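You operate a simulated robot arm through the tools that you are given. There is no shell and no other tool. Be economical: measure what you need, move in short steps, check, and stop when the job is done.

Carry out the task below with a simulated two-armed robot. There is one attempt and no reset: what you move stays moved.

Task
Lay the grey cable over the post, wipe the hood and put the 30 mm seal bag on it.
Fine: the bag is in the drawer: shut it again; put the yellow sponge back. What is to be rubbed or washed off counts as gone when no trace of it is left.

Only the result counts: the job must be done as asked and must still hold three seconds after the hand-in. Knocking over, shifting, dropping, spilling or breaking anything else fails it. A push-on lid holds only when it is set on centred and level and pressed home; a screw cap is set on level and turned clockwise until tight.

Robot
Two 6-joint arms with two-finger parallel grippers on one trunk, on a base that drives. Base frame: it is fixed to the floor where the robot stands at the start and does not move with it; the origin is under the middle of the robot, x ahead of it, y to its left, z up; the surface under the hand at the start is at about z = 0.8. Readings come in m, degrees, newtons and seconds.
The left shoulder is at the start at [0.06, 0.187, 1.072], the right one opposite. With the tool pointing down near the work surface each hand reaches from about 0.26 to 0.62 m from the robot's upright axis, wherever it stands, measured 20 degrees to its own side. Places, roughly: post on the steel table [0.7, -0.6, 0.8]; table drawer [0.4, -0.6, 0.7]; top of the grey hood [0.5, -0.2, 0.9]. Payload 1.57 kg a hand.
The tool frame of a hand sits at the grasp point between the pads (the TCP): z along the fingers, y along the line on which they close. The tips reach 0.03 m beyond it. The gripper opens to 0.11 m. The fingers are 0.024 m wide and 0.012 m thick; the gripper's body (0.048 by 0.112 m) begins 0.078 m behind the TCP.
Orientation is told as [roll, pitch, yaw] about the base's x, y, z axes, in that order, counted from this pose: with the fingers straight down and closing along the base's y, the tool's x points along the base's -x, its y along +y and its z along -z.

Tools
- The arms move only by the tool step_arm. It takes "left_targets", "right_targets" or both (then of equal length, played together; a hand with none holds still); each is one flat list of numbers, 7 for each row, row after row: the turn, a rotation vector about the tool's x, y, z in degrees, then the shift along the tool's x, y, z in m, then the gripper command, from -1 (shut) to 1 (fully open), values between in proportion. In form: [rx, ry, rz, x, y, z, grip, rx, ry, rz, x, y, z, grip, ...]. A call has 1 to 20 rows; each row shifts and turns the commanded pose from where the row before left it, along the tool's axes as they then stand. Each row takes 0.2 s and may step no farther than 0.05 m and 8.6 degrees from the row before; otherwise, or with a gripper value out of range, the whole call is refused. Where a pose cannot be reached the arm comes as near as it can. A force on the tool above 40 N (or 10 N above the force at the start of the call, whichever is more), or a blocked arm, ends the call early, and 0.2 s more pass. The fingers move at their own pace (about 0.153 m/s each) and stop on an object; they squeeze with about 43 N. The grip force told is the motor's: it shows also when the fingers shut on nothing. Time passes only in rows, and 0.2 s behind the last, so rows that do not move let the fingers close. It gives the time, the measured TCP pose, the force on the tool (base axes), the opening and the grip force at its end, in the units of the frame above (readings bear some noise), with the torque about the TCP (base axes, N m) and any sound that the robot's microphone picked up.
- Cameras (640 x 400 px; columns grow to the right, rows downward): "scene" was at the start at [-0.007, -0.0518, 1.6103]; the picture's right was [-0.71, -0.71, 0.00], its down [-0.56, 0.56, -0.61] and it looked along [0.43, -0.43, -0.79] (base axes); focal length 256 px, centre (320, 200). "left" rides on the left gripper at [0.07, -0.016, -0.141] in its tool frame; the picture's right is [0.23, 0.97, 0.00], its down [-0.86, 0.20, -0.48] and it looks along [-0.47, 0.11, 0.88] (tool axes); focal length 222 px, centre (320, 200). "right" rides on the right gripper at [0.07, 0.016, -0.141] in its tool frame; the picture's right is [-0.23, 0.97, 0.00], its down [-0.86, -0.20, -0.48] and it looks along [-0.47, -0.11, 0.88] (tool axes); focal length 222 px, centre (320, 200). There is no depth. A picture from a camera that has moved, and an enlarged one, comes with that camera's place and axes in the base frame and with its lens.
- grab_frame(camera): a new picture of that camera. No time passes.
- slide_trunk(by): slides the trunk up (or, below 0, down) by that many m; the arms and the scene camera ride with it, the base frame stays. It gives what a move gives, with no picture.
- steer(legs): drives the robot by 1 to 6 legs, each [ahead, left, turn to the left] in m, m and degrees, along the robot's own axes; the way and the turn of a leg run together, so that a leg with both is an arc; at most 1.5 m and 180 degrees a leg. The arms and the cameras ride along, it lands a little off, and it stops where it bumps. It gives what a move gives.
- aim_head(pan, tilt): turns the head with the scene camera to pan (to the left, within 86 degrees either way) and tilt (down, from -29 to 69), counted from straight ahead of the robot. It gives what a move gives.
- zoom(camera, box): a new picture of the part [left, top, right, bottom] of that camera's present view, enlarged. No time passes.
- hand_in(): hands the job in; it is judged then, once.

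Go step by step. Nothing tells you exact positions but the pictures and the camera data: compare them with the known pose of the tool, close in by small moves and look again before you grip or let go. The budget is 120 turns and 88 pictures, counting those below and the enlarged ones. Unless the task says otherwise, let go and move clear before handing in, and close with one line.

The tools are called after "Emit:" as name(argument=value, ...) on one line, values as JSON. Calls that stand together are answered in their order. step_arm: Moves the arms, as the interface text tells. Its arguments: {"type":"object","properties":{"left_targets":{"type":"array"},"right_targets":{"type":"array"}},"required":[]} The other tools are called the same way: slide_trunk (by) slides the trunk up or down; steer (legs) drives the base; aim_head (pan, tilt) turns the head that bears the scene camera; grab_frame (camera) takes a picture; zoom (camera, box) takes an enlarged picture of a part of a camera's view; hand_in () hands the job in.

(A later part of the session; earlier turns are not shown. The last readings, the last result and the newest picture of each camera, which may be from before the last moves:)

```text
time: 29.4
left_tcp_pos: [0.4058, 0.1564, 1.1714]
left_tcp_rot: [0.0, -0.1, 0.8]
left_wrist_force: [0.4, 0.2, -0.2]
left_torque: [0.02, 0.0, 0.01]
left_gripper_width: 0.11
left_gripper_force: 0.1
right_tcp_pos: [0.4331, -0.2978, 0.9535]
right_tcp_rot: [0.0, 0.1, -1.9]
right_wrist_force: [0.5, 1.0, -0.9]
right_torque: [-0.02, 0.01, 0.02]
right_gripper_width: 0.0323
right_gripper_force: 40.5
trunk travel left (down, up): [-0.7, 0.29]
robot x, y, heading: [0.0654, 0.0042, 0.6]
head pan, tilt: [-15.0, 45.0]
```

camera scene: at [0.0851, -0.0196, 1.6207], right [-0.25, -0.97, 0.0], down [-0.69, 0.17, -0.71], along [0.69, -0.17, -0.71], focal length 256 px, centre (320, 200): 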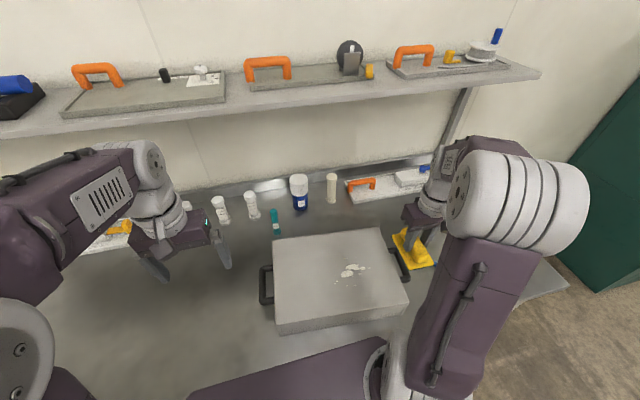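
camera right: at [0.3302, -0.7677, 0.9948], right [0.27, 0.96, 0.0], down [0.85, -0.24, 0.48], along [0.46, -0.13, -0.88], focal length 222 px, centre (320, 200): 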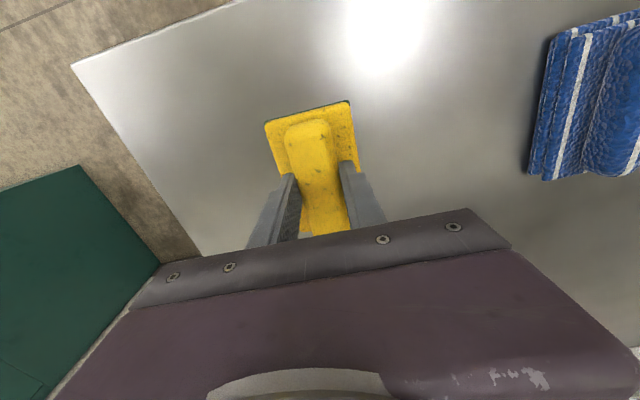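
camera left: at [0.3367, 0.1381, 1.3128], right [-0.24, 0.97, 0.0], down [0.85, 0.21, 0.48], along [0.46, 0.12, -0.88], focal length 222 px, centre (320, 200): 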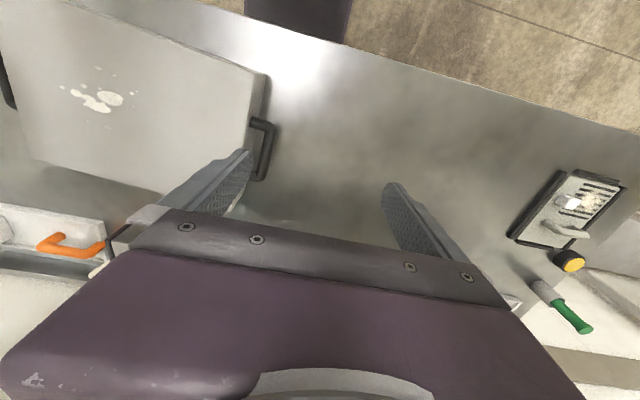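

Emit:
step_arm(right_targets=[0, 0, 0, 0, 0, 0.001, -1, 0, 0, 0, 0, 0, 0.001, -1, 0, 0, 0, 0, 0, 0, -1])

```text
time: 30.2
left_tcp_pos: [0.4043, 0.1577, 1.1709]
left_tcp_rot: [-0.2, -0.2, 0.8]
left_wrist_force: [0.5, -0.6, -0.3]
left_torque: [0.01, -0.02, 0.0]
left_gripper_width: 0.11
left_gripper_force: 0.1
right_tcp_pos: [0.4353, -0.2978, 0.9524]
right_tcp_rot: [-0.2, -0.3, -2.0]
right_wrist_force: [2.6, -2.0, 31.2]
right_torque: [0.11, 0.55, 0.03]
right_gripper_width: 0.0325
right_gripper_force: 40.9
trunk travel left (down, up): [-0.7, 0.29]
robot x, y, heading: [0.0675, 0.0033, 0.5]
head pan, tilt: [-15.0, 45.0]
```

Stiff contact at 31 N. I'll back off a little and start with a short stroke.

Emit:
step_arm(right_targets=[0, 0, 0, 0, 0, -0.001, -1, 0, 0, 0, 0, 0, 0, -1])

Emit:
step_arm(right_targets=[0, 0, 0, 0, 0.015, 0, -1, 0, 0, 0, 0, 0.02, 0, -1])

Emit:
zoom(camera="scene", box=[260, 220, 420, 340])

```text
time: 30.8
left_tcp_pos: [0.4048, 0.1572, 1.1716]
left_tcp_rot: [-0.1, -0.1, 0.7]
left_wrist_force: [0.1, 0.2, 0.0]
left_torque: [0.06, -0.01, 0.01]
left_gripper_width: 0.11
left_gripper_force: 0.1
right_tcp_pos: [0.4348, -0.298, 0.953]
right_tcp_rot: [-0.1, -0.2, -1.9]
right_wrist_force: [4.4, -2.7, 26.6]
right_torque: [-0.04, -0.4, -0.01]
right_gripper_width: 0.0324
right_gripper_force: 40.5
trunk travel left (down, up): [-0.7, 0.29]
robot x, y, heading: [0.0639, 0.0021, 0.9]
head pan, tilt: [-15.0, 45.0]
```

```text
time: 31.2
left_tcp_pos: [0.4046, 0.1556, 1.171]
left_tcp_rot: [0.0, -0.1, 0.6]
left_wrist_force: [0.6, -0.5, 0.4]
left_torque: [-0.01, 0.01, 0.02]
left_gripper_width: 0.1101
left_gripper_force: 0.0
right_tcp_pos: [0.434, -0.2913, 0.9533]
right_tcp_rot: [-0.2, -0.3, -1.9]
right_wrist_force: [-4.9, -9.6, 12.3]
right_torque: [-0.04, 0.33, 0.23]
right_gripper_width: 0.0328
right_gripper_force: 40.4
trunk travel left (down, up): [-0.7, 0.29]
robot x, y, heading: [0.0663, 0.0013, 0.7]
head pan, tilt: [-15.0, 45.0]
stopped in row 1 (right hand): the force on the tool passed its limit at 42 N (the readings are from after the stop); the commanded pose is now the measured one
```

```text
3.33 times, centred on (340, 280) of scene
camera zoom: at [0.0825, -0.0183, 1.6204], right [-0.25, -0.97, 0.0], down [-0.68, 0.18, -0.71], along [0.69, -0.18, -0.71], focal length 852 px, centre (253, -67)
```

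zoom: 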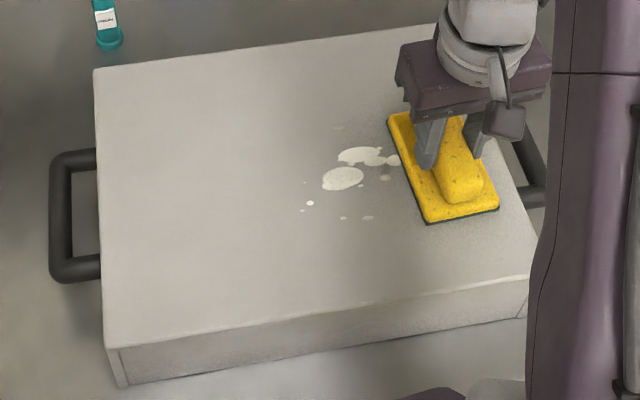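

The hood has not moved. I'll lift a hair for a lighter press and continue.

Emit:
step_arm(right_targets=[0, 0, 0, 0, 0, -0.0005, -1, 0, 0, 0, 0, 0.01, 0, -1, 0, 0, 0, 0, 0.02, 0, -1])

```text
time: 32.0
left_tcp_pos: [0.4058, 0.1567, 1.1705]
left_tcp_rot: [0.1, 0.0, 0.7]
left_wrist_force: [0.3, 0.0, 0.0]
left_torque: [-0.05, -0.01, 0.0]
left_gripper_width: 0.1097
left_gripper_force: 0.2
right_tcp_pos: [0.4374, -0.2598, 0.9537]
right_tcp_rot: [-0.2, -0.2, -1.8]
right_wrist_force: [-0.9, -1.1, 2.3]
right_torque: [-0.09, -0.18, -0.16]
right_gripper_width: 0.0324
right_gripper_force: 40.5
trunk travel left (down, up): [-0.7, 0.29]
robot x, y, heading: [0.0672, 0.0013, 0.7]
head pan, tilt: [-15.0, 45.0]
```

Emit:
step_arm(right_targets=[0, 0, 0, 0, 0.02, 0.0005, -1, 0, 0, 0, 0, 0.025, 0, -1, 0, 0, 0, 0, 0.025, 0, -1, 0, 0, 0, 0, 0.025, 0, -1, 0, 0, 0, 0, 0.025, 0, -1, 0, 0, 0, 0, 0.025, 0, -1])

Emit:
zoom(camera="scene", box=[260, 220, 420, 340])

```text
time: 32.7
left_tcp_pos: [0.4037, 0.1551, 1.1717]
left_tcp_rot: [0.0, -0.2, 0.6]
left_wrist_force: [0.1, 0.3, 0.3]
left_torque: [0.02, 0.01, 0.02]
left_gripper_width: 0.11
left_gripper_force: 0.1
right_tcp_pos: [0.435, -0.2026, 0.953]
right_tcp_rot: [-0.2, -0.4, -1.8]
right_wrist_force: [-4.8, -7.2, 21.2]
right_torque: [0.11, 0.41, 0.3]
right_gripper_width: 0.0326
right_gripper_force: 41.0
trunk travel left (down, up): [-0.7, 0.29]
robot x, y, heading: [0.0664, 0.0018, 0.9]
head pan, tilt: [-15.0, 45.0]
stopped in row 3 (right hand): the force on the tool passed its limit at 44 N (the readings are from after the stop); the commanded pose is now the measured one
```

```text
3.33 times, centred on (340, 280) of scene
camera zoom: at [0.082, -0.0188, 1.6207], right [-0.25, -0.97, 0.0], down [-0.68, 0.18, -0.71], along [0.69, -0.18, -0.71], focal length 852 px, centre (253, -67)
```

zoom: 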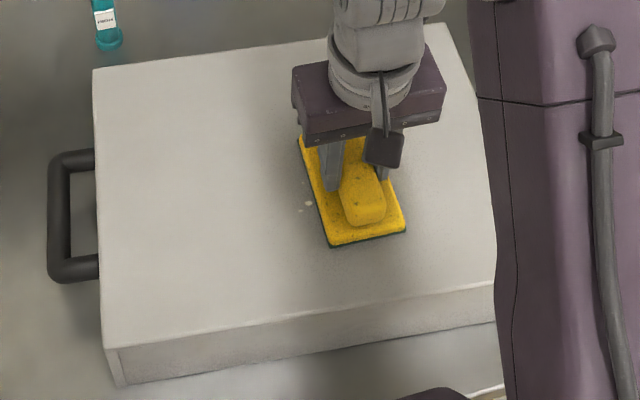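

The sponge sticks when pressed too hard. I'll lift about 1 mm and go on.

Emit:
step_arm(right_targets=[0, 0, 0, 0, 0, -0.001, -1, 0, 0, 0, 0, 0.02, 0, -1, 0, 0, 0, 0, 0.025, 0, -1, 0, 0, 0, 0, 0.025, 0, -1, 0, 0, 0, 0, 0.025, 0, -1])

Emit:
zoom(camera="scene", box=[260, 220, 420, 340])

```text
time: 33.9
left_tcp_pos: [0.4069, 0.1556, 1.1711]
left_tcp_rot: [0.0, 0.0, 0.7]
left_wrist_force: [0.0, 0.3, -0.1]
left_torque: [0.02, -0.03, 0.03]
left_gripper_width: 0.1098
left_gripper_force: 0.0
right_tcp_pos: [0.4391, -0.1069, 0.9544]
right_tcp_rot: [-0.2, -0.2, -1.8]
right_wrist_force: [0.3, 0.3, -0.5]
right_torque: [0.0, 0.0, 0.01]
right_gripper_width: 0.0325
right_gripper_force: 40.7
trunk travel left (down, up): [-0.7, 0.29]
robot x, y, heading: [0.0653, 0.0013, 0.8]
head pan, tilt: [-15.0, 45.0]
```

```text
3.33 times, centred on (340, 280) of scene
camera zoom: at [0.085, -0.0178, 1.6206], right [-0.25, -0.97, 0.0], down [-0.69, 0.17, -0.71], along [0.69, -0.18, -0.71], focal length 852 px, centre (253, -67)
```

zoom: 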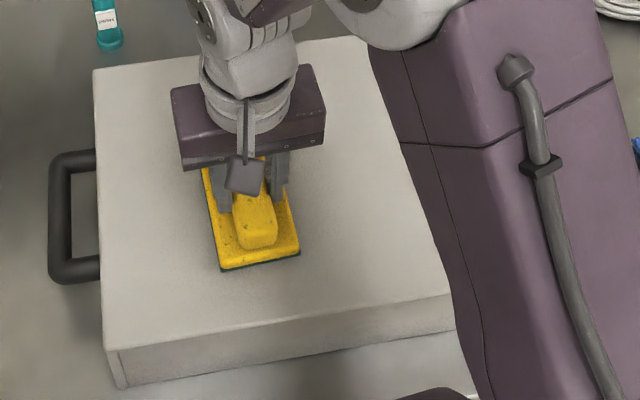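

Most marks are already gone. I'll shift 0.045 m forward and stroke back over the area with light contact.

Emit:
step_arm(right_targets=[0, 0, 0, -0.025, 0, 0, -1, 0, 0, 0, -0.025, 0, 0.0005, -1, 0, 0, 0, 0, -0.02, 0.0003, -1, 0, 0, 0, 0, -0.025, 0, -1, 0, 0, 0, 0, -0.025, 0, -1, 0, 0, 0, 0, -0.025, 0, -1])

```text
time: 35.3
left_tcp_pos: [0.4047, 0.1567, 1.172]
left_tcp_rot: [-0.1, 0.0, 0.7]
left_wrist_force: [0.4, 0.0, -0.3]
left_torque: [-0.04, 0.02, 0.02]
left_gripper_width: 0.1099
left_gripper_force: 0.0
right_tcp_pos: [0.4871, -0.2039, 0.954]
right_tcp_rot: [-0.2, -0.5, -1.8]
right_wrist_force: [1.9, 6.7, 12.9]
right_torque: [0.49, 0.19, -0.22]
right_gripper_width: 0.0326
right_gripper_force: 40.6
trunk travel left (down, up): [-0.7, 0.29]
robot x, y, heading: [0.063, 0.0024, 0.6]
head pan, tilt: [-15.0, 45.0]
```

Good contact at 13 N. I'll finish this lane, come back along the near lane, then lift and look.

Emit:
step_arm(right_targets=[0, 0, 0, 0, -0.025, 0, -1, 0, 0, 0, 0, -0.025, 0, -1, 0, 0, 0, 0, -0.025, 0, -1, 0, 0, 0, 0, -0.02, 0, -1, 0, 0, 0, 0.025, 0, -0.0003, -1, 0, 0, 0, 0.03, 0, 0, -1, 0, 0, 0, 0, 0.025, 0, -1, 0, 0, 0, 0, 0.025, 0, -1, 0, 0, 0, 0, 0.025, 0, -1, 0, 0, 0, 0, 0.025, 0, -1, 0, 0, 0, 0, 0.025, 0, -1, 0, 0, 0, 0, 0.025, 0, -1])

Emit:
zoom(camera="scene", box=[260, 220, 420, 340])

```text
time: 37.9
left_tcp_pos: [0.4055, 0.1554, 1.1718]
left_tcp_rot: [0.1, 0.0, 0.6]
left_wrist_force: [0.6, 1.0, 0.1]
left_torque: [-0.04, 0.02, 0.02]
left_gripper_width: 0.11
left_gripper_force: 0.1
right_tcp_pos: [0.431, -0.1458, 0.9525]
right_tcp_rot: [-0.2, -0.2, -1.7]
right_wrist_force: [0.0, -0.6, -0.5]
right_torque: [0.0, -0.02, -0.01]
right_gripper_width: 0.0325
right_gripper_force: 40.6
trunk travel left (down, up): [-0.7, 0.29]
robot x, y, heading: [0.066, 0.0014, 0.5]
head pan, tilt: [-15.0, 45.0]
```

```text
3.33 times, centred on (340, 280) of scene
camera zoom: at [0.0848, -0.0183, 1.6206], right [-0.25, -0.97, 0.0], down [-0.68, 0.18, -0.71], along [0.69, -0.18, -0.71], focal length 852 px, centre (253, -67)
```

zoom: 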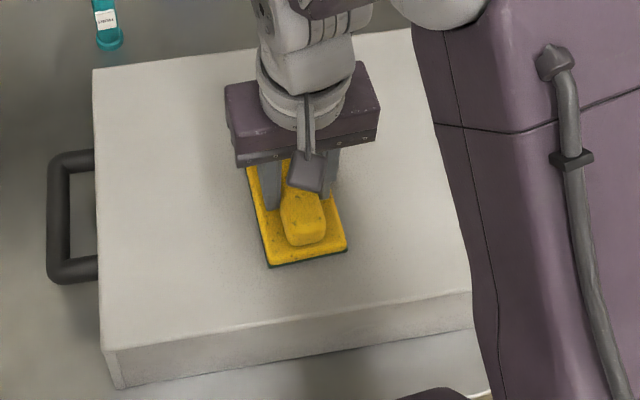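

Lift and inspect the surface.

Emit:
step_arm(right_targets=[0, 0, 0, 0, 0, -0.03, -1, 0, 0, 0, 0, -0.04, -0.03, -1, 0, 0, 0, 0, -0.04, -0.03, -1, 0, 0, 0, 0, -0.045, -0.02, -1, 0, 0, 0, 0, -0.045, -0.02, -1, 0, 0, 0, 0.01, -0.045, 0, -1])

Emit:
zoom(camera="left", box=[0, 10, 250, 200])

Emit:
zoom(camera="scene", box=[260, 220, 420, 340])

```text
time: 39.3
left_tcp_pos: [0.4054, 0.1535, 1.1722]
left_tcp_rot: [0.1, 0.0, 0.6]
left_wrist_force: [-0.5, -0.4, 1.4]
left_torque: [0.06, 0.0, -0.01]
left_gripper_width: 0.11
left_gripper_force: 0.1
right_tcp_pos: [0.4159, -0.366, 1.0842]
right_tcp_rot: [-0.1, -0.3, -1.8]
right_wrist_force: [0.4, -0.4, -0.1]
right_torque: [0.03, 0.03, 0.01]
right_gripper_width: 0.0323
right_gripper_force: 40.5
trunk travel left (down, up): [-0.7, 0.29]
robot x, y, heading: [0.0644, 0.0032, 0.5]
head pan, tilt: [-15.0, 45.0]
```

```text
2.11 times, centred on (125, 105) of left
camera zoom: at [0.3367, 0.1365, 1.3129], right [-0.24, 0.97, 0.0], down [0.85, 0.21, 0.48], along [0.46, 0.12, -0.88], focal length 468 px, centre (730, 400)
```

zoom: 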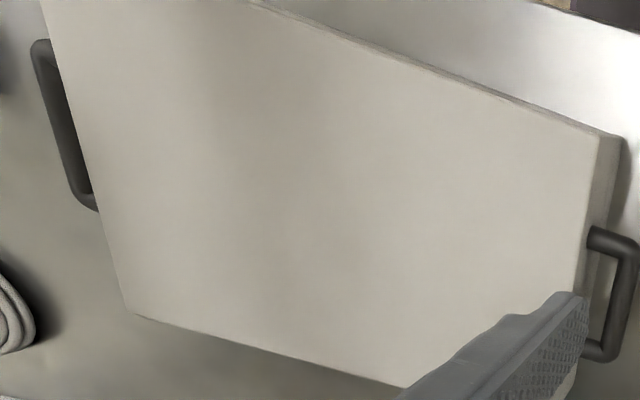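

```text
3.33 times, centred on (340, 280) of scene
camera zoom: at [0.0848, -0.0209, 1.6207], right [-0.25, -0.97, 0.0], down [-0.68, 0.18, -0.71], along [0.69, -0.17, -0.71], focal length 852 px, centre (253, -67)
```

zoom: 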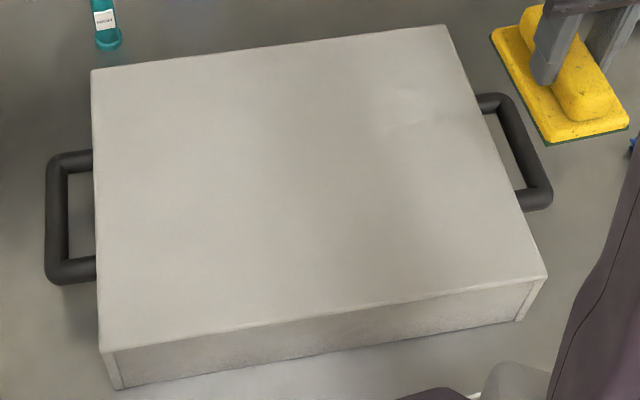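

The surface looks clean apart from a faint something at the back right. I'll enlarge it.

Emit:
zoom(camera="scene", box=[320, 225, 400, 275])

Emit:
zoom(camera="left", box=[20, 50, 140, 140])

```text
8.00 times, centred on (360, 250) of scene
camera zoom: at [0.0848, -0.0209, 1.6207], right [-0.25, -0.97, 0.0], down [-0.68, 0.18, -0.71], along [0.69, -0.17, -0.71], focal length 2044 px, centre (0, -200)
```

zoom: 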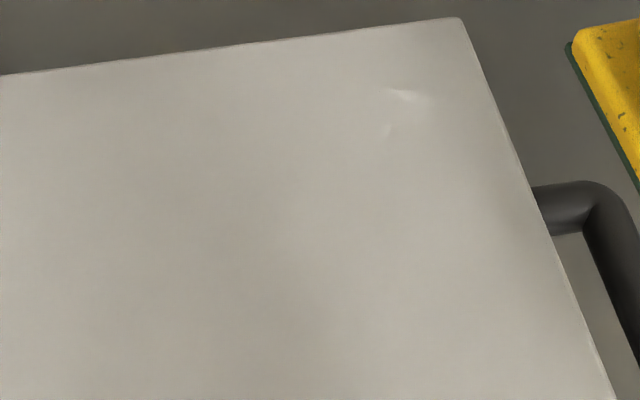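

```text
4.44 times, centred on (80, 95) of left
camera zoom: at [0.3367, 0.1365, 1.3129], right [-0.24, 0.97, 0.0], down [0.85, 0.21, 0.48], along [0.46, 0.12, -0.88], focal length 987 px, centre (1387, 667)
```

zoom: 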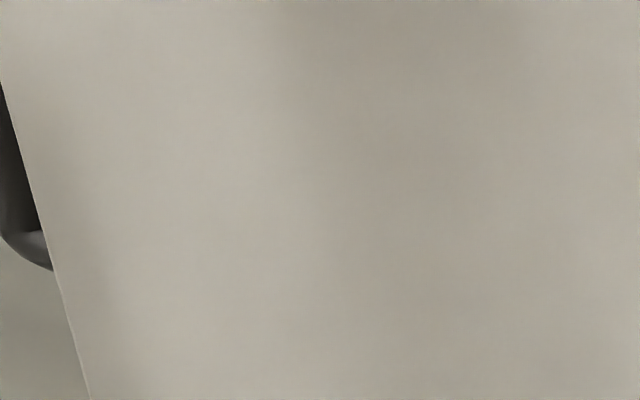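

There are faint streaks near (0.555, -0.31), which may be light off the gripper. I'll raise the hand and compare.

Emit:
step_arm(right_targets=[0, 0, 0, 0.03, -0.03, -0.02, -1, 0, 0, 0, 0.03, -0.03, -0.02, -1])

Emit:
zoom(camera="scene", box=[320, 225, 400, 275])

```text
time: 39.9
left_tcp_pos: [0.4047, 0.1536, 1.1714]
left_tcp_rot: [0.0, 0.0, 0.7]
left_wrist_force: [-0.7, -0.4, 0.3]
left_torque: [0.0, -0.05, 0.01]
left_gripper_width: 0.1102
left_gripper_force: 0.1
right_tcp_pos: [0.3528, -0.4191, 1.1234]
right_tcp_rot: [-0.1, -0.5, -1.9]
right_wrist_force: [0.4, -0.8, -0.8]
right_torque: [0.01, -0.03, 0.02]
right_gripper_width: 0.0326
right_gripper_force: 40.8
trunk travel left (down, up): [-0.7, 0.29]
robot x, y, heading: [0.0692, 0.0013, 0.8]
head pan, tilt: [-15.0, 45.0]
```

```text
8.00 times, centred on (360, 250) of scene
camera zoom: at [0.0835, -0.0203, 1.6207], right [-0.25, -0.97, 0.0], down [-0.68, 0.18, -0.71], along [0.69, -0.17, -0.71], focal length 2044 px, centre (0, -200)
```

zoom: 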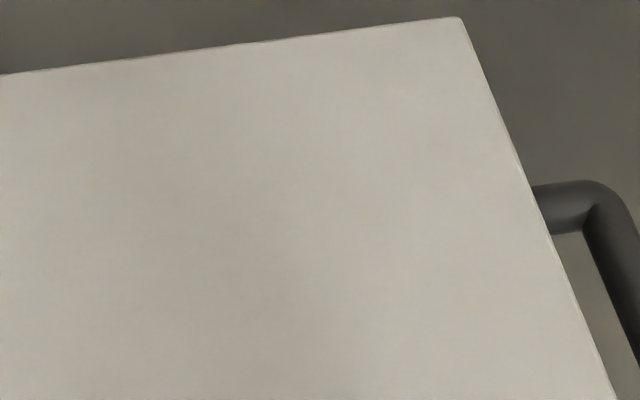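

That was only light; the hood is clean. Now I'll drive back and return the sponge to its spot.

Emit:
steer(legs=[[0, -0.43, -0.6]])

```text
time: 42.5
left_tcp_pos: [0.41, -0.2686, 1.1707]
left_tcp_rot: [0.0, 0.0, 0.5]
left_wrist_force: [0.2, -1.1, 0.0]
left_torque: [0.01, 0.0, 0.01]
left_gripper_width: 0.1102
left_gripper_force: 0.0
right_tcp_pos: [0.3581, -0.8413, 1.1243]
right_tcp_rot: [-0.2, -0.4, -1.9]
right_wrist_force: [-0.1, 0.3, -0.6]
right_torque: [0.0, 0.0, 0.02]
right_gripper_width: 0.0328
right_gripper_force: 40.6
trunk travel left (down, up): [-0.7, 0.29]
robot x, y, heading: [0.0715, -0.4234, 0.6]
head pan, tilt: [-15.0, 45.0]
```

Emit:
step_arm(right_targets=[0, 0, 0.6, -0.008, 0.0111, 0.045, -1, 0, 0, 0, -0.008, 0.0111, 0.045, -1, 0, 0, 0, -0.008, 0.0111, 0.045, -1, 0, 0, 0, -0.008, 0.0111, 0.045, -1, 0, 0, 0, -0.008, 0.0111, 0.045, -1, 0, 0, 0, 0, 0, 0.025, -1, 0, 0, 0, 0, 0, 0.01, -1])

Emit:
grab_frame(camera="right")

```text
time: 44.1
left_tcp_pos: [0.4098, -0.2688, 1.1703]
left_tcp_rot: [0.1, 0.0, 0.5]
left_wrist_force: [-0.2, -0.7, -0.7]
left_torque: [0.01, 0.0, 0.0]
left_gripper_width: 0.11
left_gripper_force: 0.1
right_tcp_pos: [0.4034, -0.7892, 0.865]
right_tcp_rot: [-0.2, -0.3, -2.5]
right_wrist_force: [0.1, -0.1, 0.2]
right_torque: [-0.02, 0.0, -0.03]
right_gripper_width: 0.0325
right_gripper_force: 40.8
trunk travel left (down, up): [-0.7, 0.29]
robot x, y, heading: [0.0704, -0.4179, 0.4]
head pan, tilt: [-15.0, 45.0]
```

```text
42 pictures are left
camera right: at [0.3321, -0.7692, 1.0054], right [0.27, 0.96, 0.0], down [0.84, -0.24, 0.48], along [0.47, -0.13, -0.88], focal length 222 px, centre (320, 200)
```

right: 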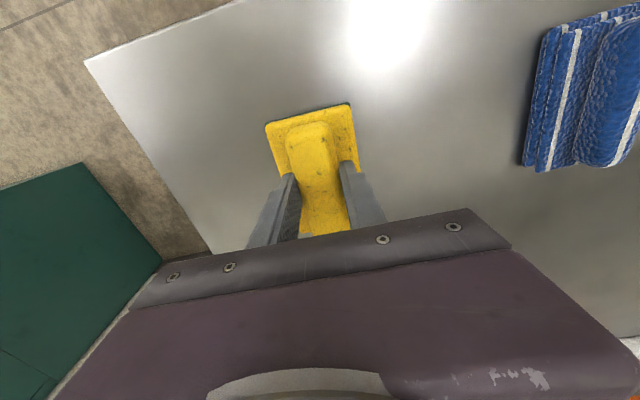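

Matches the original spot. I'll lower to contact and release.

Emit:
step_arm(right_targets=[0, 0, 0, 0.003, 0.002, 0.007, -1, 0, 0, 0, 0, 0, 0.003, -1, 0, 0, 0, 0, 0, 0.0015, -1, 0, 0, 0, 0, 0, 0, -1])

```text
time: 45.1
left_tcp_pos: [0.41, -0.2688, 1.1704]
left_tcp_rot: [0.0, 0.0, 0.5]
left_wrist_force: [-0.2, -0.5, 0.8]
left_torque: [0.01, 0.02, 0.05]
left_gripper_width: 0.1102
left_gripper_force: 0.0
right_tcp_pos: [0.3997, -0.7877, 0.8528]
right_tcp_rot: [-0.3, -0.3, -2.5]
right_wrist_force: [-0.1, 0.5, 0.2]
right_torque: [0.04, -0.02, 0.05]
right_gripper_width: 0.0325
right_gripper_force: 40.9
trunk travel left (down, up): [-0.7, 0.29]
robot x, y, heading: [0.0703, -0.4252, 0.5]
head pan, tilt: [-15.0, 45.0]
```

Emit:
step_arm(right_targets=[0, 0, 0, 0, 0, 0.001, -1, 0, 0, 0, 0, 0, 0, -1])

```text
time: 45.7
left_tcp_pos: [0.4096, -0.2684, 1.1721]
left_tcp_rot: [0.0, 0.0, 0.5]
left_wrist_force: [0.6, -0.1, -0.3]
left_torque: [-0.05, 0.0, -0.04]
left_gripper_width: 0.11
left_gripper_force: 0.1
right_tcp_pos: [0.3988, -0.7865, 0.8528]
right_tcp_rot: [-0.2, -0.4, -2.5]
right_wrist_force: [0.0, -1.5, 10.8]
right_torque: [0.19, 0.19, 0.01]
right_gripper_width: 0.0327
right_gripper_force: 40.7
trunk travel left (down, up): [-0.7, 0.29]
robot x, y, heading: [0.0699, -0.4222, 0.6]
head pan, tilt: [-15.0, 45.0]
```

Contact. Release, rise, and look toward the drawer handle.

Emit:
step_arm(right_targets=[0, 0, 0, 0, 0, 0, 0.3, 0, 0, 0, 0, 0, 0, 0.3, 0, 0, 0, 0, 0, -0.03, 0.3, 0, 0, 0, 0, 0, -0.05, 0.3, 0, 0, 0, 0, 0, -0.05, 0.3, 0, 0, 0, 0, 0, -0.05, 0.3])

Emit:
aim_head(pan=-20, tilt=66)

Emit:
grab_frame(camera="scene")

Emit:
grab_frame(camera="right")

Emit:
grab_frame(camera="left")

```text
time: 47.1
left_tcp_pos: [0.4094, -0.2686, 1.1722]
left_tcp_rot: [0.0, 0.1, 0.5]
left_wrist_force: [-0.2, -0.5, -0.2]
left_torque: [-0.02, -0.01, 0.04]
left_gripper_width: 0.1101
left_gripper_force: 0.1
right_tcp_pos: [0.3959, -0.7852, 1.0327]
right_tcp_rot: [-0.2, -0.3, -2.5]
right_wrist_force: [-0.6, 0.6, -1.0]
right_torque: [-0.01, -0.01, -0.04]
right_gripper_width: 0.0714
right_gripper_force: 0.1
trunk travel left (down, up): [-0.7, 0.29]
robot x, y, heading: [0.0719, -0.4241, 0.3]
head pan, tilt: [-15.0, 45.0]
```

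```text
time: 48.0
left_tcp_pos: [0.4105, -0.2687, 1.1714]
left_tcp_rot: [0.1, -0.1, 0.6]
left_wrist_force: [-0.2, 0.2, -0.3]
left_torque: [0.02, 0.01, -0.03]
left_gripper_width: 0.11
left_gripper_force: 0.1
right_tcp_pos: [0.3978, -0.7875, 1.0301]
right_tcp_rot: [-0.1, -0.3, -2.5]
right_wrist_force: [-0.2, -0.1, 0.5]
right_torque: [0.0, -0.03, 0.01]
right_gripper_width: 0.0717
right_gripper_force: 0.1
trunk travel left (down, up): [-0.7, 0.29]
robot x, y, heading: [0.0717, -0.4251, 0.8]
head pan, tilt: [-20.0, 66.0]
```

```text
41 pictures are left
camera scene: at [0.0669, -0.4421, 1.5946], right [-0.33, -0.94, 0.0], down [-0.86, 0.3, -0.41], along [0.38, -0.14, -0.91], focal length 256 px, centre (320, 200)
```

scene: 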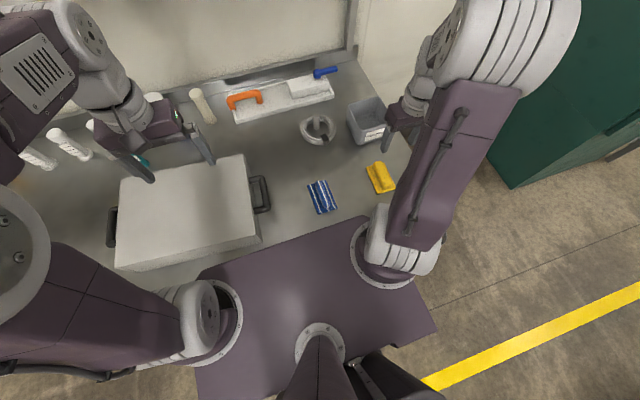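

```text
40 pictures are left
camera right: at [0.3271, -0.7667, 1.1716], right [0.27, 0.96, 0.0], down [0.84, -0.24, 0.48], along [0.47, -0.13, -0.88], focal length 222 px, centre (320, 200)
```

right: 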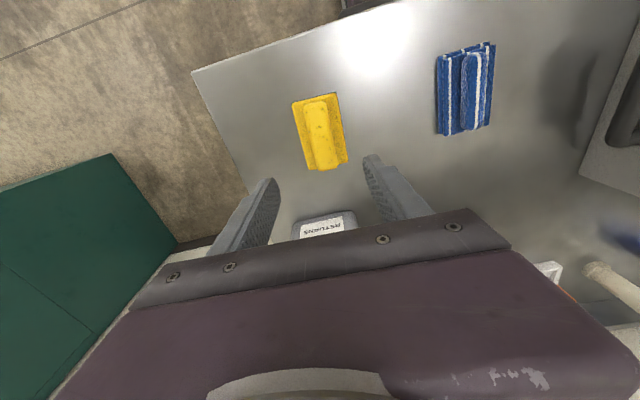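

```text
39 pictures are left
camera left: at [0.3417, -0.2859, 1.3126], right [-0.24, 0.97, 0.0], down [0.85, 0.21, 0.48], along [0.46, 0.11, -0.88], focal length 222 px, centre (320, 200)
```

left: 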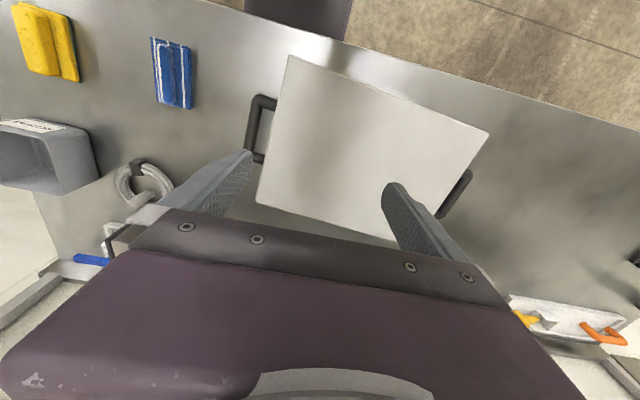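

The sponge is back in place. The drawer handle is near (0.257, -0.63, 0.70). I'll back away from the table and look at it properly.

Emit:
steer(legs=[[-0.37, 0, -0.5]])

Emit:
aim_head(pan=-20, tilt=50)

Emit:
grab_frame(camera="scene")

Emit:
grab_frame(camera="right")

```text
time: 50.3
left_tcp_pos: [0.0491, -0.273, 1.1707]
left_tcp_rot: [0.0, 0.0, -0.2]
left_wrist_force: [-0.4, -0.3, -0.1]
left_torque: [0.02, -0.01, -0.04]
left_gripper_width: 0.1099
left_gripper_force: 0.2
right_tcp_pos: [0.0301, -0.7923, 1.0312]
right_tcp_rot: [-0.2, -0.3, -3.1]
right_wrist_force: [0.0, 1.4, -0.3]
right_torque: [-0.01, 0.03, -0.04]
right_gripper_width: 0.0713
right_gripper_force: 0.1
trunk travel left (down, up): [-0.7, 0.29]
robot x, y, heading: [-0.2932, -0.4252, -0.0]
head pan, tilt: [-20.0, 66.0]
```

```text
time: 51.1
left_tcp_pos: [0.0492, -0.2747, 1.1713]
left_tcp_rot: [0.0, 0.0, -0.1]
left_wrist_force: [0.5, -0.3, 0.2]
left_torque: [0.01, 0.0, -0.01]
left_gripper_width: 0.11
left_gripper_force: 0.0
right_tcp_pos: [0.0294, -0.7912, 1.0311]
right_tcp_rot: [-0.2, -0.2, -3.2]
right_wrist_force: [-0.8, -0.1, 0.1]
right_torque: [-0.03, 0.0, -0.03]
right_gripper_width: 0.0715
right_gripper_force: 0.0
trunk travel left (down, up): [-0.7, 0.29]
robot x, y, heading: [-0.293, -0.4238, -0.0]
head pan, tilt: [-20.0, 50.0]
```

```text
38 pictures are left
camera scene: at [-0.2812, -0.4491, 1.6137], right [-0.34, -0.94, 0.0], down [-0.72, 0.26, -0.64], along [0.6, -0.22, -0.77], focal length 256 px, centre (320, 200)
```

scene: 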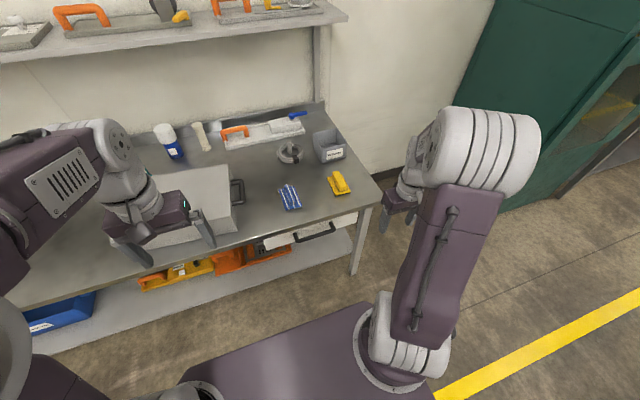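

```text
37 pictures are left
camera right: at [-0.041, -0.7708, 1.1721], right [0.28, 0.96, 0.0], down [0.84, -0.25, 0.48], along [0.46, -0.14, -0.88], focal length 222 px, centre (320, 200)
```

right: 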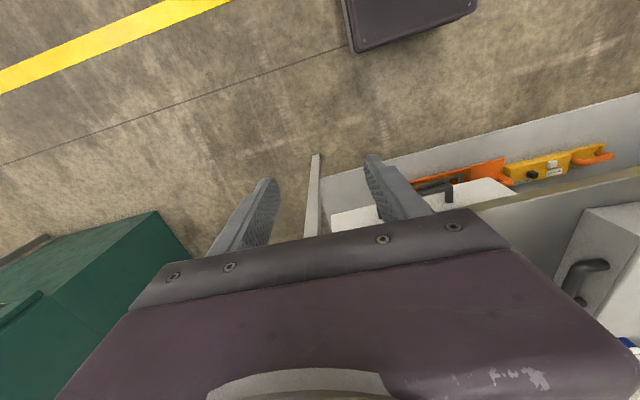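

Emit:
zoom(camera="scene", box=[240, 190, 390, 280])

```text
4.27 times, centred on (315, 235) of scene
camera zoom: at [-0.2812, -0.4491, 1.6137], right [-0.34, -0.94, 0.0], down [-0.72, 0.26, -0.64], along [0.6, -0.22, -0.77], focal length 1090 px, centre (341, 51)
```

zoom: 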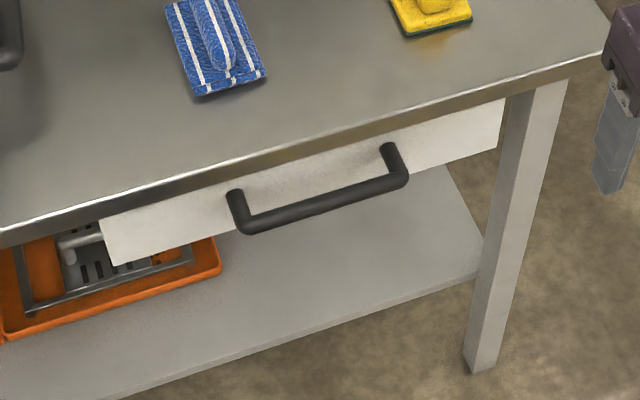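

The handle bar runs along y at about (0.255, -0.628, 0.70), with roughly 4 cm to the drawer face. I'll turn the hand so it closes across the bar, tilted 50° to come in from the front.

Emit:
step_arm(right_targets=[0, 0, 7.9, 0, 0.014, 0, -0.3, 0, 0, 7.9, 0, 0.014, 0, -0.3, 0, 0, 7.9, 0, 0.014, 0, -0.3, 0, 0, 7.9, 0, 0, 0, -0.3, 0, 0, 7.9, 0, 0, 0, -0.3, 0, 0, 7.9, 0, 0, 0, -0.3, 0, 0, 7.9, 0, 0, 0, -0.3, 0, 0, 7.9, 0, 0, 0, -0.3, 0, 0, 7.9, 0, 0, 0, -0.3, 0, 0, 7.9, 0, 0, 0, -0.3, 0, 0, 7.9, 0, 0, 0, -0.3, -8.33, 0, 0, 0, 0, 0, -0.3, -8.33, 0, 0, 0, 0, 0, -0.3, -8.33, 0, 0, 0, 0, 0, -0.3, -8.33, 0, 0, 0, 0, 0, -0.3, -8.33, 0, 0, 0, 0, 0, -0.3, -8.33, 0, 0, 0, 0, 0, -0.3])

Emit:
slide_trunk(by=-0.12)

```text
time: 54.7
left_tcp_pos: [0.0494, -0.2754, 1.172]
left_tcp_rot: [0.1, 0.0, -0.1]
left_wrist_force: [-0.6, 0.3, -0.4]
left_torque: [0.02, 0.02, 0.02]
left_gripper_width: 0.1098
left_gripper_force: 0.0
right_tcp_pos: [0.0727, -0.7951, 1.0428]
right_tcp_rot: [50.4, -0.1, -90.1]
right_wrist_force: [0.0, -0.5, 0.6]
right_torque: [0.02, -0.01, 0.01]
right_gripper_width: 0.0383
right_gripper_force: 0.2
right hand out of reach, approached as far as the arm can: row 15, 16, 17
trunk travel left (down, up): [-0.7, 0.29]
robot x, y, heading: [-0.2906, -0.4232, -0.3]
head pan, tilt: [-20.0, 50.0]
```

```text
time: 56.2
left_tcp_pos: [0.0482, -0.2741, 1.0511]
left_tcp_rot: [-0.1, -0.1, 0.0]
left_wrist_force: [-0.3, 0.1, -0.5]
left_torque: [-0.01, -0.05, -0.02]
left_gripper_width: 0.11
left_gripper_force: 0.1
right_tcp_pos: [0.0722, -0.7952, 0.924]
right_tcp_rot: [50.4, -0.2, -89.9]
right_wrist_force: [0.8, 0.8, 1.3]
right_torque: [-0.01, 0.02, -0.04]
right_gripper_width: 0.0384
right_gripper_force: 0.1
trunk travel left (down, up): [-0.58, 0.41]
robot x, y, heading: [-0.2938, -0.4225, 0.0]
head pan, tilt: [-20.0, 50.0]
```

Emit:
step_arm(right_targets=[0, 0, 0, 0.0278, -0.009, 0.0341, -0.3, 0, 0, 0, 0.0278, -0.009, 0.0341, -0.3, 0, 0, 0, 0.0278, -0.009, 0.0341, -0.3, 0, 0, 0, 0.0278, -0.009, 0.0341, -0.3, 0, 0, 0, 0.0278, -0.009, 0.0341, -0.3, 0, 0, 0, 0.0278, -0.009, 0.0341, -0.3])

Emit:
grab_frame(camera="right")

Emit:
zoom(camera="scene", box=[240, 160, 400, 280])

```text
time: 57.6
left_tcp_pos: [0.0498, -0.2745, 1.0515]
left_tcp_rot: [0.0, 0.0, -0.1]
left_wrist_force: [0.3, -0.7, 0.2]
left_torque: [0.01, 0.05, 0.0]
left_gripper_width: 0.1101
left_gripper_force: 0.1
right_tcp_pos: [0.1971, -0.6807, 0.7539]
right_tcp_rot: [50.4, 0.6, -89.2]
right_wrist_force: [0.8, 0.4, 0.3]
right_torque: [0.02, -0.02, -0.02]
right_gripper_width: 0.0386
right_gripper_force: 0.0
right hand out of reach, approached as far as the arm can: row 1, 5, 6
trunk travel left (down, up): [-0.58, 0.41]
robot x, y, heading: [-0.2929, -0.4236, -0.2]
head pan, tilt: [-20.0, 50.0]
```

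```text
35 pictures are left
camera right: at [0.0973, -0.613, 0.8575], right [0.63, -0.23, 0.75], down [-0.48, -0.86, 0.14], along [0.61, -0.45, -0.65], focal length 222 px, centre (320, 200)
```

right: 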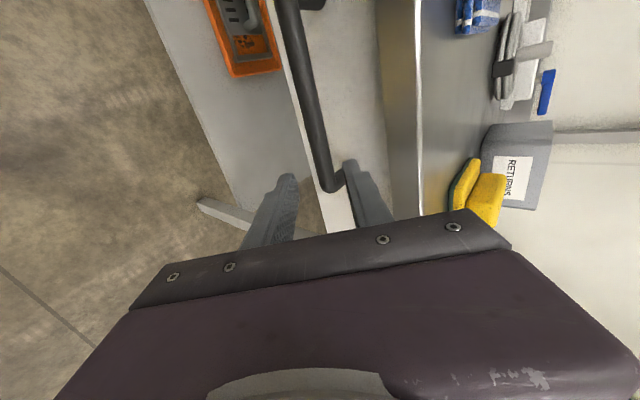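

```text
3.33 times, centred on (320, 220) of scene
camera zoom: at [-0.2793, -0.4496, 1.4938], right [-0.34, -0.94, 0.0], down [-0.72, 0.26, -0.64], along [0.6, -0.22, -0.77], focal length 852 px, centre (320, 133)
```

zoom: 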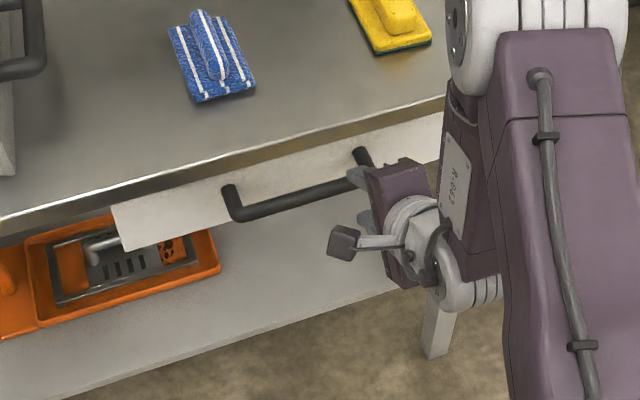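

The bar lies centred between the fingers, but the hand couldn't get far enough left. I'll drive 0.05 m left so it meets the bar nearer its middle, then advance.

Emit:
steer(legs=[[0, 0.05, 0]])

Emit:
grab_frame(camera="right")

```text
time: 58.5
left_tcp_pos: [0.0491, -0.2258, 1.0504]
left_tcp_rot: [0.0, 0.0, -0.2]
left_wrist_force: [1.3, 0.8, -0.4]
left_torque: [-0.02, 0.02, 0.0]
left_gripper_width: 0.1103
left_gripper_force: 0.0
right_tcp_pos: [0.1964, -0.6313, 0.7553]
right_tcp_rot: [50.4, 0.7, -89.3]
right_wrist_force: [-0.1, 0.8, 0.3]
right_torque: [-0.02, 0.02, 0.0]
right_gripper_width: 0.0385
right_gripper_force: 0.0
trunk travel left (down, up): [-0.58, 0.41]
robot x, y, heading: [-0.2935, -0.3758, 0.0]
head pan, tilt: [-20.0, 50.0]
```

```text
33 pictures are left
camera right: at [0.0965, -0.5637, 0.8583], right [0.63, -0.23, 0.75], down [-0.48, -0.86, 0.14], along [0.61, -0.45, -0.65], focal length 222 px, centre (320, 200)
```

right: 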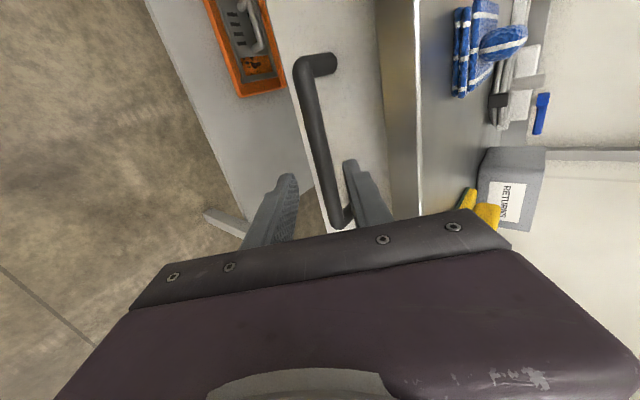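

Emit:
step_arm(right_targets=[0, 0, 0, 0, -0.002, 0.02, -0.3, 0, 0, 0, 0, 0, 0.02, -0.3, 0, 0, 0, 0, 0, 0.015, -0.3])

Emit:
grab_frame(camera="right")

```text
time: 59.3
left_tcp_pos: [0.0499, -0.2254, 1.0517]
left_tcp_rot: [0.0, 0.1, -0.2]
left_wrist_force: [-0.5, 0.4, -0.4]
left_torque: [0.05, -0.02, 0.01]
left_gripper_width: 0.11
left_gripper_force: 0.0
right_tcp_pos: [0.238, -0.6337, 0.7164]
right_tcp_rot: [50.2, 1.0, -88.7]
right_wrist_force: [0.3, 0.2, 0.1]
right_torque: [0.02, 0.01, -0.02]
right_gripper_width: 0.0387
right_gripper_force: 0.0
trunk travel left (down, up): [-0.58, 0.41]
robot x, y, heading: [-0.2938, -0.3767, -0.3]
head pan, tilt: [-20.0, 50.0]
```

```text
32 pictures are left
camera right: at [0.1385, -0.566, 0.8209], right [0.63, -0.23, 0.74], down [-0.48, -0.87, 0.14], along [0.61, -0.44, -0.65], focal length 222 px, centre (320, 200)
```

right: 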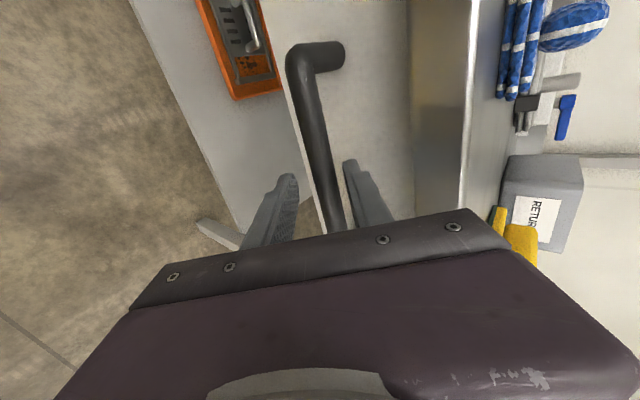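

Emit:
step_arm(right_targets=[0, 0, 0, 0, 0, 0.009, -0.3, 0, 0, 0, 0, 0, 0, -1, 0, 0, 0, 0, 0, 0, -1, 0, 0, 0, 0, 0, 0, -1])

Emit:
grab_frame(camera="right")

```text
time: 60.3
left_tcp_pos: [0.0476, -0.2255, 1.052]
left_tcp_rot: [-0.1, -0.1, -0.2]
left_wrist_force: [-0.2, 0.2, 0.3]
left_torque: [-0.03, 0.01, 0.0]
left_gripper_width: 0.1098
left_gripper_force: 0.0
right_tcp_pos: [0.2452, -0.6322, 0.7138]
right_tcp_rot: [50.6, 0.9, -88.8]
right_wrist_force: [1.5, -3.5, 19.5]
right_torque: [0.31, -0.21, 0.22]
right_gripper_width: 0.0179
right_gripper_force: 32.4
trunk travel left (down, up): [-0.58, 0.41]
robot x, y, heading: [-0.2956, -0.3741, -0.3]
head pan, tilt: [-20.0, 50.0]
```

```text
31 pictures are left
camera right: at [0.144, -0.5656, 0.8176], right [0.62, -0.23, 0.75], down [-0.48, -0.87, 0.14], along [0.62, -0.44, -0.65], focal length 222 px, centre (320, 200)
```

right: 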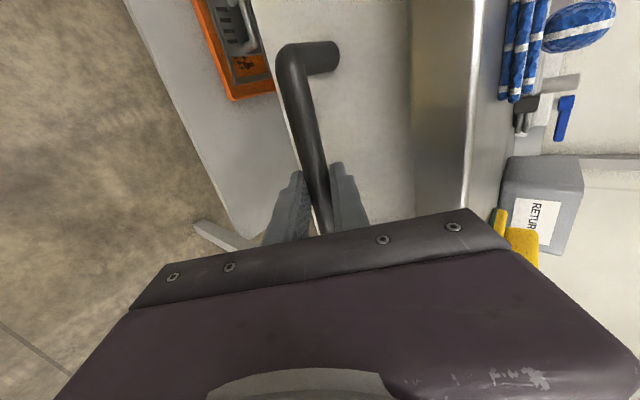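

Gripped. I'll pull straight toward -x in small steps.

Emit:
step_arm(right_targets=[0, 0, 0, 0, -0.0064, -0.0077, -1, 0, 0, 0, 0, -0.0096, -0.0115, -1, 0, 0, 0, 0, -0.0129, -0.0153, -1])

```text
time: 61.1
left_tcp_pos: [0.0466, -0.2256, 1.0511]
left_tcp_rot: [0.0, -0.2, -0.3]
left_wrist_force: [0.5, -0.1, 0.4]
left_torque: [-0.03, 0.0, -0.01]
left_gripper_width: 0.1098
left_gripper_force: 0.0
right_tcp_pos: [0.1972, -0.6309, 0.7153]
right_tcp_rot: [50.6, 0.7, -89.1]
right_wrist_force: [-1.1, -7.1, 29.7]
right_torque: [0.24, -0.17, 0.22]
right_gripper_width: 0.018
right_gripper_force: 32.6
trunk travel left (down, up): [-0.58, 0.41]
robot x, y, heading: [-0.2909, -0.3751, -0.5]
head pan, tilt: [-20.0, 50.0]
```

It slides. I'll ease the downward load and continue.

Emit:
step_arm(right_targets=[0, 0, 0, 0, -0.0109, -0.0162, -1, 0, 0, 0, 0, -0.0161, -0.0191, -1, 0, 0, 0, 0, -0.0161, -0.0191, -1, 0, 0, 0, 0, -0.0161, -0.0191, -1])

Emit:
zoom(camera="scene", box=[200, 160, 420, 320])

```text
time: 62.1
left_tcp_pos: [0.0475, -0.2244, 1.0512]
left_tcp_rot: [0.0, -0.1, -0.1]
left_wrist_force: [-0.8, -0.7, 0.2]
left_torque: [0.01, 0.01, -0.02]
left_gripper_width: 0.1101
left_gripper_force: 0.1
right_tcp_pos: [0.1031, -0.6321, 0.7141]
right_tcp_rot: [50.3, 0.7, -89.2]
right_wrist_force: [-2.2, -2.5, 15.8]
right_torque: [-0.14, -0.06, -0.44]
right_gripper_width: 0.0176
right_gripper_force: 32.3
trunk travel left (down, up): [-0.58, 0.41]
robot x, y, heading: [-0.2932, -0.3754, -0.3]
head pan, tilt: [-20.0, 50.0]
```

```text
2.50 times, centred on (310, 240) of scene
camera zoom: at [-0.2828, -0.3992, 1.4937], right [-0.34, -0.94, 0.0], down [-0.72, 0.26, -0.64], along [0.6, -0.22, -0.77], focal length 639 px, centre (345, 100)
```

zoom: 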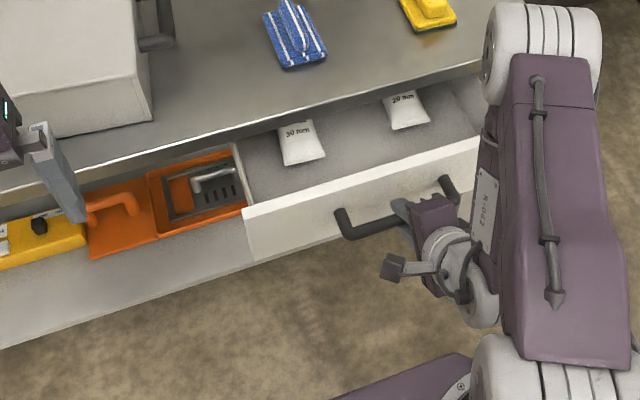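

Two bags are in the drawer. I'll pull out 0.05 m more and read the labels.

Emit:
step_arm(right_targets=[0, 0, 0, 0, -0.0161, -0.0191, -1, 0, 0, 0, 0, -0.0161, -0.0191, -1])

Emit:
zoom(camera="scene", box=[280, 160, 380, 230])

```text
time: 62.7
left_tcp_pos: [0.0478, -0.2224, 1.0521]
left_tcp_rot: [-0.2, -0.1, -0.2]
left_wrist_force: [0.0, -0.7, 0.1]
left_torque: [0.0, 0.0, 0.01]
left_gripper_width: 0.1099
left_gripper_force: 0.1
right_tcp_pos: [0.0534, -0.6324, 0.7145]
right_tcp_rot: [50.3, 0.8, -89.1]
right_wrist_force: [-1.4, 5.2, 18.1]
right_torque: [0.25, -0.08, -0.08]
right_gripper_width: 0.0175
right_gripper_force: 32.6
trunk travel left (down, up): [-0.58, 0.41]
robot x, y, heading: [-0.2942, -0.3759, -0.4]
head pan, tilt: [-20.0, 50.0]
```

```text
5.71 times, centred on (330, 195) of scene
camera zoom: at [-0.2828, -0.398, 1.4939], right [-0.34, -0.94, 0.0], down [-0.72, 0.26, -0.64], along [0.6, -0.22, -0.76], focal length 1460 px, centre (263, 229)
```

zoom: 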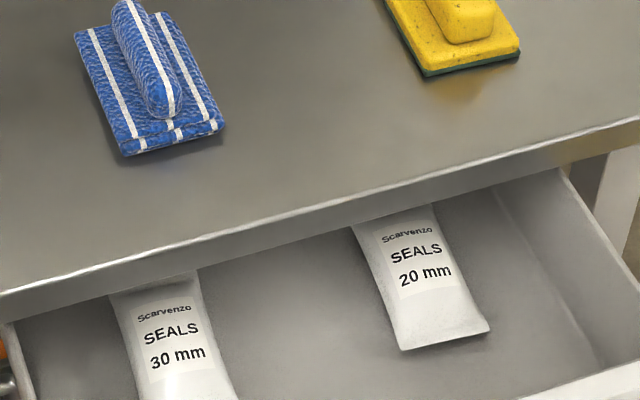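

The 30 mm bag is the left one, partly under the table edge still. I'll draw the drawer out another 0.08 m by backing the robot with the handle held.

Emit:
steer(legs=[[-0.08, 0, 0]])

Emit:
grab_frame(camera="scene")

```text
time: 63.8
left_tcp_pos: [-0.0319, -0.2218, 1.0513]
left_tcp_rot: [-0.2, -0.1, -0.2]
left_wrist_force: [0.5, 0.2, 1.6]
left_torque: [-0.04, -0.03, 0.02]
left_gripper_width: 0.1098
left_gripper_force: 0.1
right_tcp_pos: [-0.0249, -0.632, 0.714]
right_tcp_rot: [50.4, 0.4, -89.1]
right_wrist_force: [1.3, 14.4, 6.7]
right_torque: [0.02, -0.15, -0.11]
right_gripper_width: 0.0178
right_gripper_force: 31.8
trunk travel left (down, up): [-0.58, 0.41]
robot x, y, heading: [-0.3699, -0.3725, -0.2]
head pan, tilt: [-20.0, 50.0]
```

```text
28 pictures are left
camera scene: at [-0.3614, -0.3968, 1.4938], right [-0.34, -0.94, 0.0], down [-0.72, 0.26, -0.64], along [0.6, -0.22, -0.76], focal length 256 px, centre (320, 200)
```

scene: 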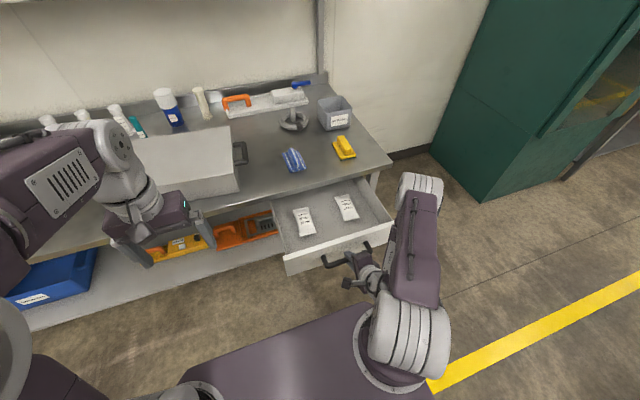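

Open far enough. I'll release the handle and back off along the tool axis.

Emit:
step_arm(right_targets=[0, 0, 0, 0, 0, 0, -0.3, 0, 0, 0, 0, 0, 0, -0.3, 0, 0, 0, 0, 0, -0.02, -0.3, 0, 0, 0, 0, 0, -0.03, -0.3])

Emit:
zoom(camera="scene", box=[250, 170, 410, 290])

```text
time: 64.8
left_tcp_pos: [-0.0311, -0.2231, 1.0531]
left_tcp_rot: [0.0, 0.1, -0.2]
left_wrist_force: [-0.1, 0.2, -0.2]
left_torque: [0.03, -0.03, 0.03]
left_gripper_width: 0.1103
left_gripper_force: 0.0
right_tcp_pos: [-0.0504, -0.6503, 0.712]
right_tcp_rot: [50.4, 0.6, -89.1]
right_wrist_force: [0.1, 0.7, 2.3]
right_torque: [0.03, -0.02, 0.02]
right_gripper_width: 0.0403
right_gripper_force: 0.9
right hand out of reach, approached as far as the arm can: row 3, 4
trunk travel left (down, up): [-0.58, 0.41]
robot x, y, heading: [-0.3716, -0.3735, -0.1]
head pan, tilt: [-20.0, 50.0]
```

```text
3.33 times, centred on (330, 230) of scene
camera zoom: at [-0.3608, -0.3996, 1.4938], right [-0.34, -0.94, 0.0], down [-0.72, 0.26, -0.64], along [0.6, -0.22, -0.77], focal length 852 px, centre (287, 100)
```

zoom: 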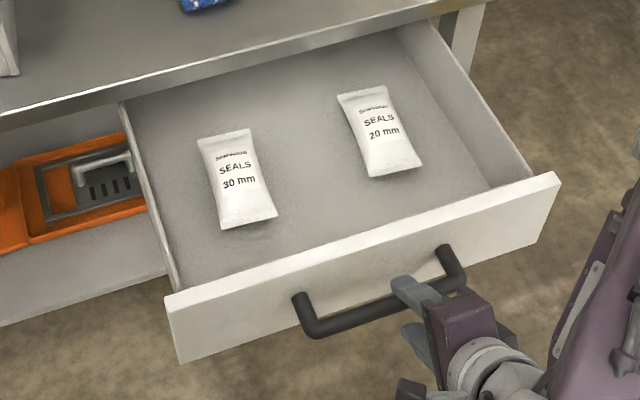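

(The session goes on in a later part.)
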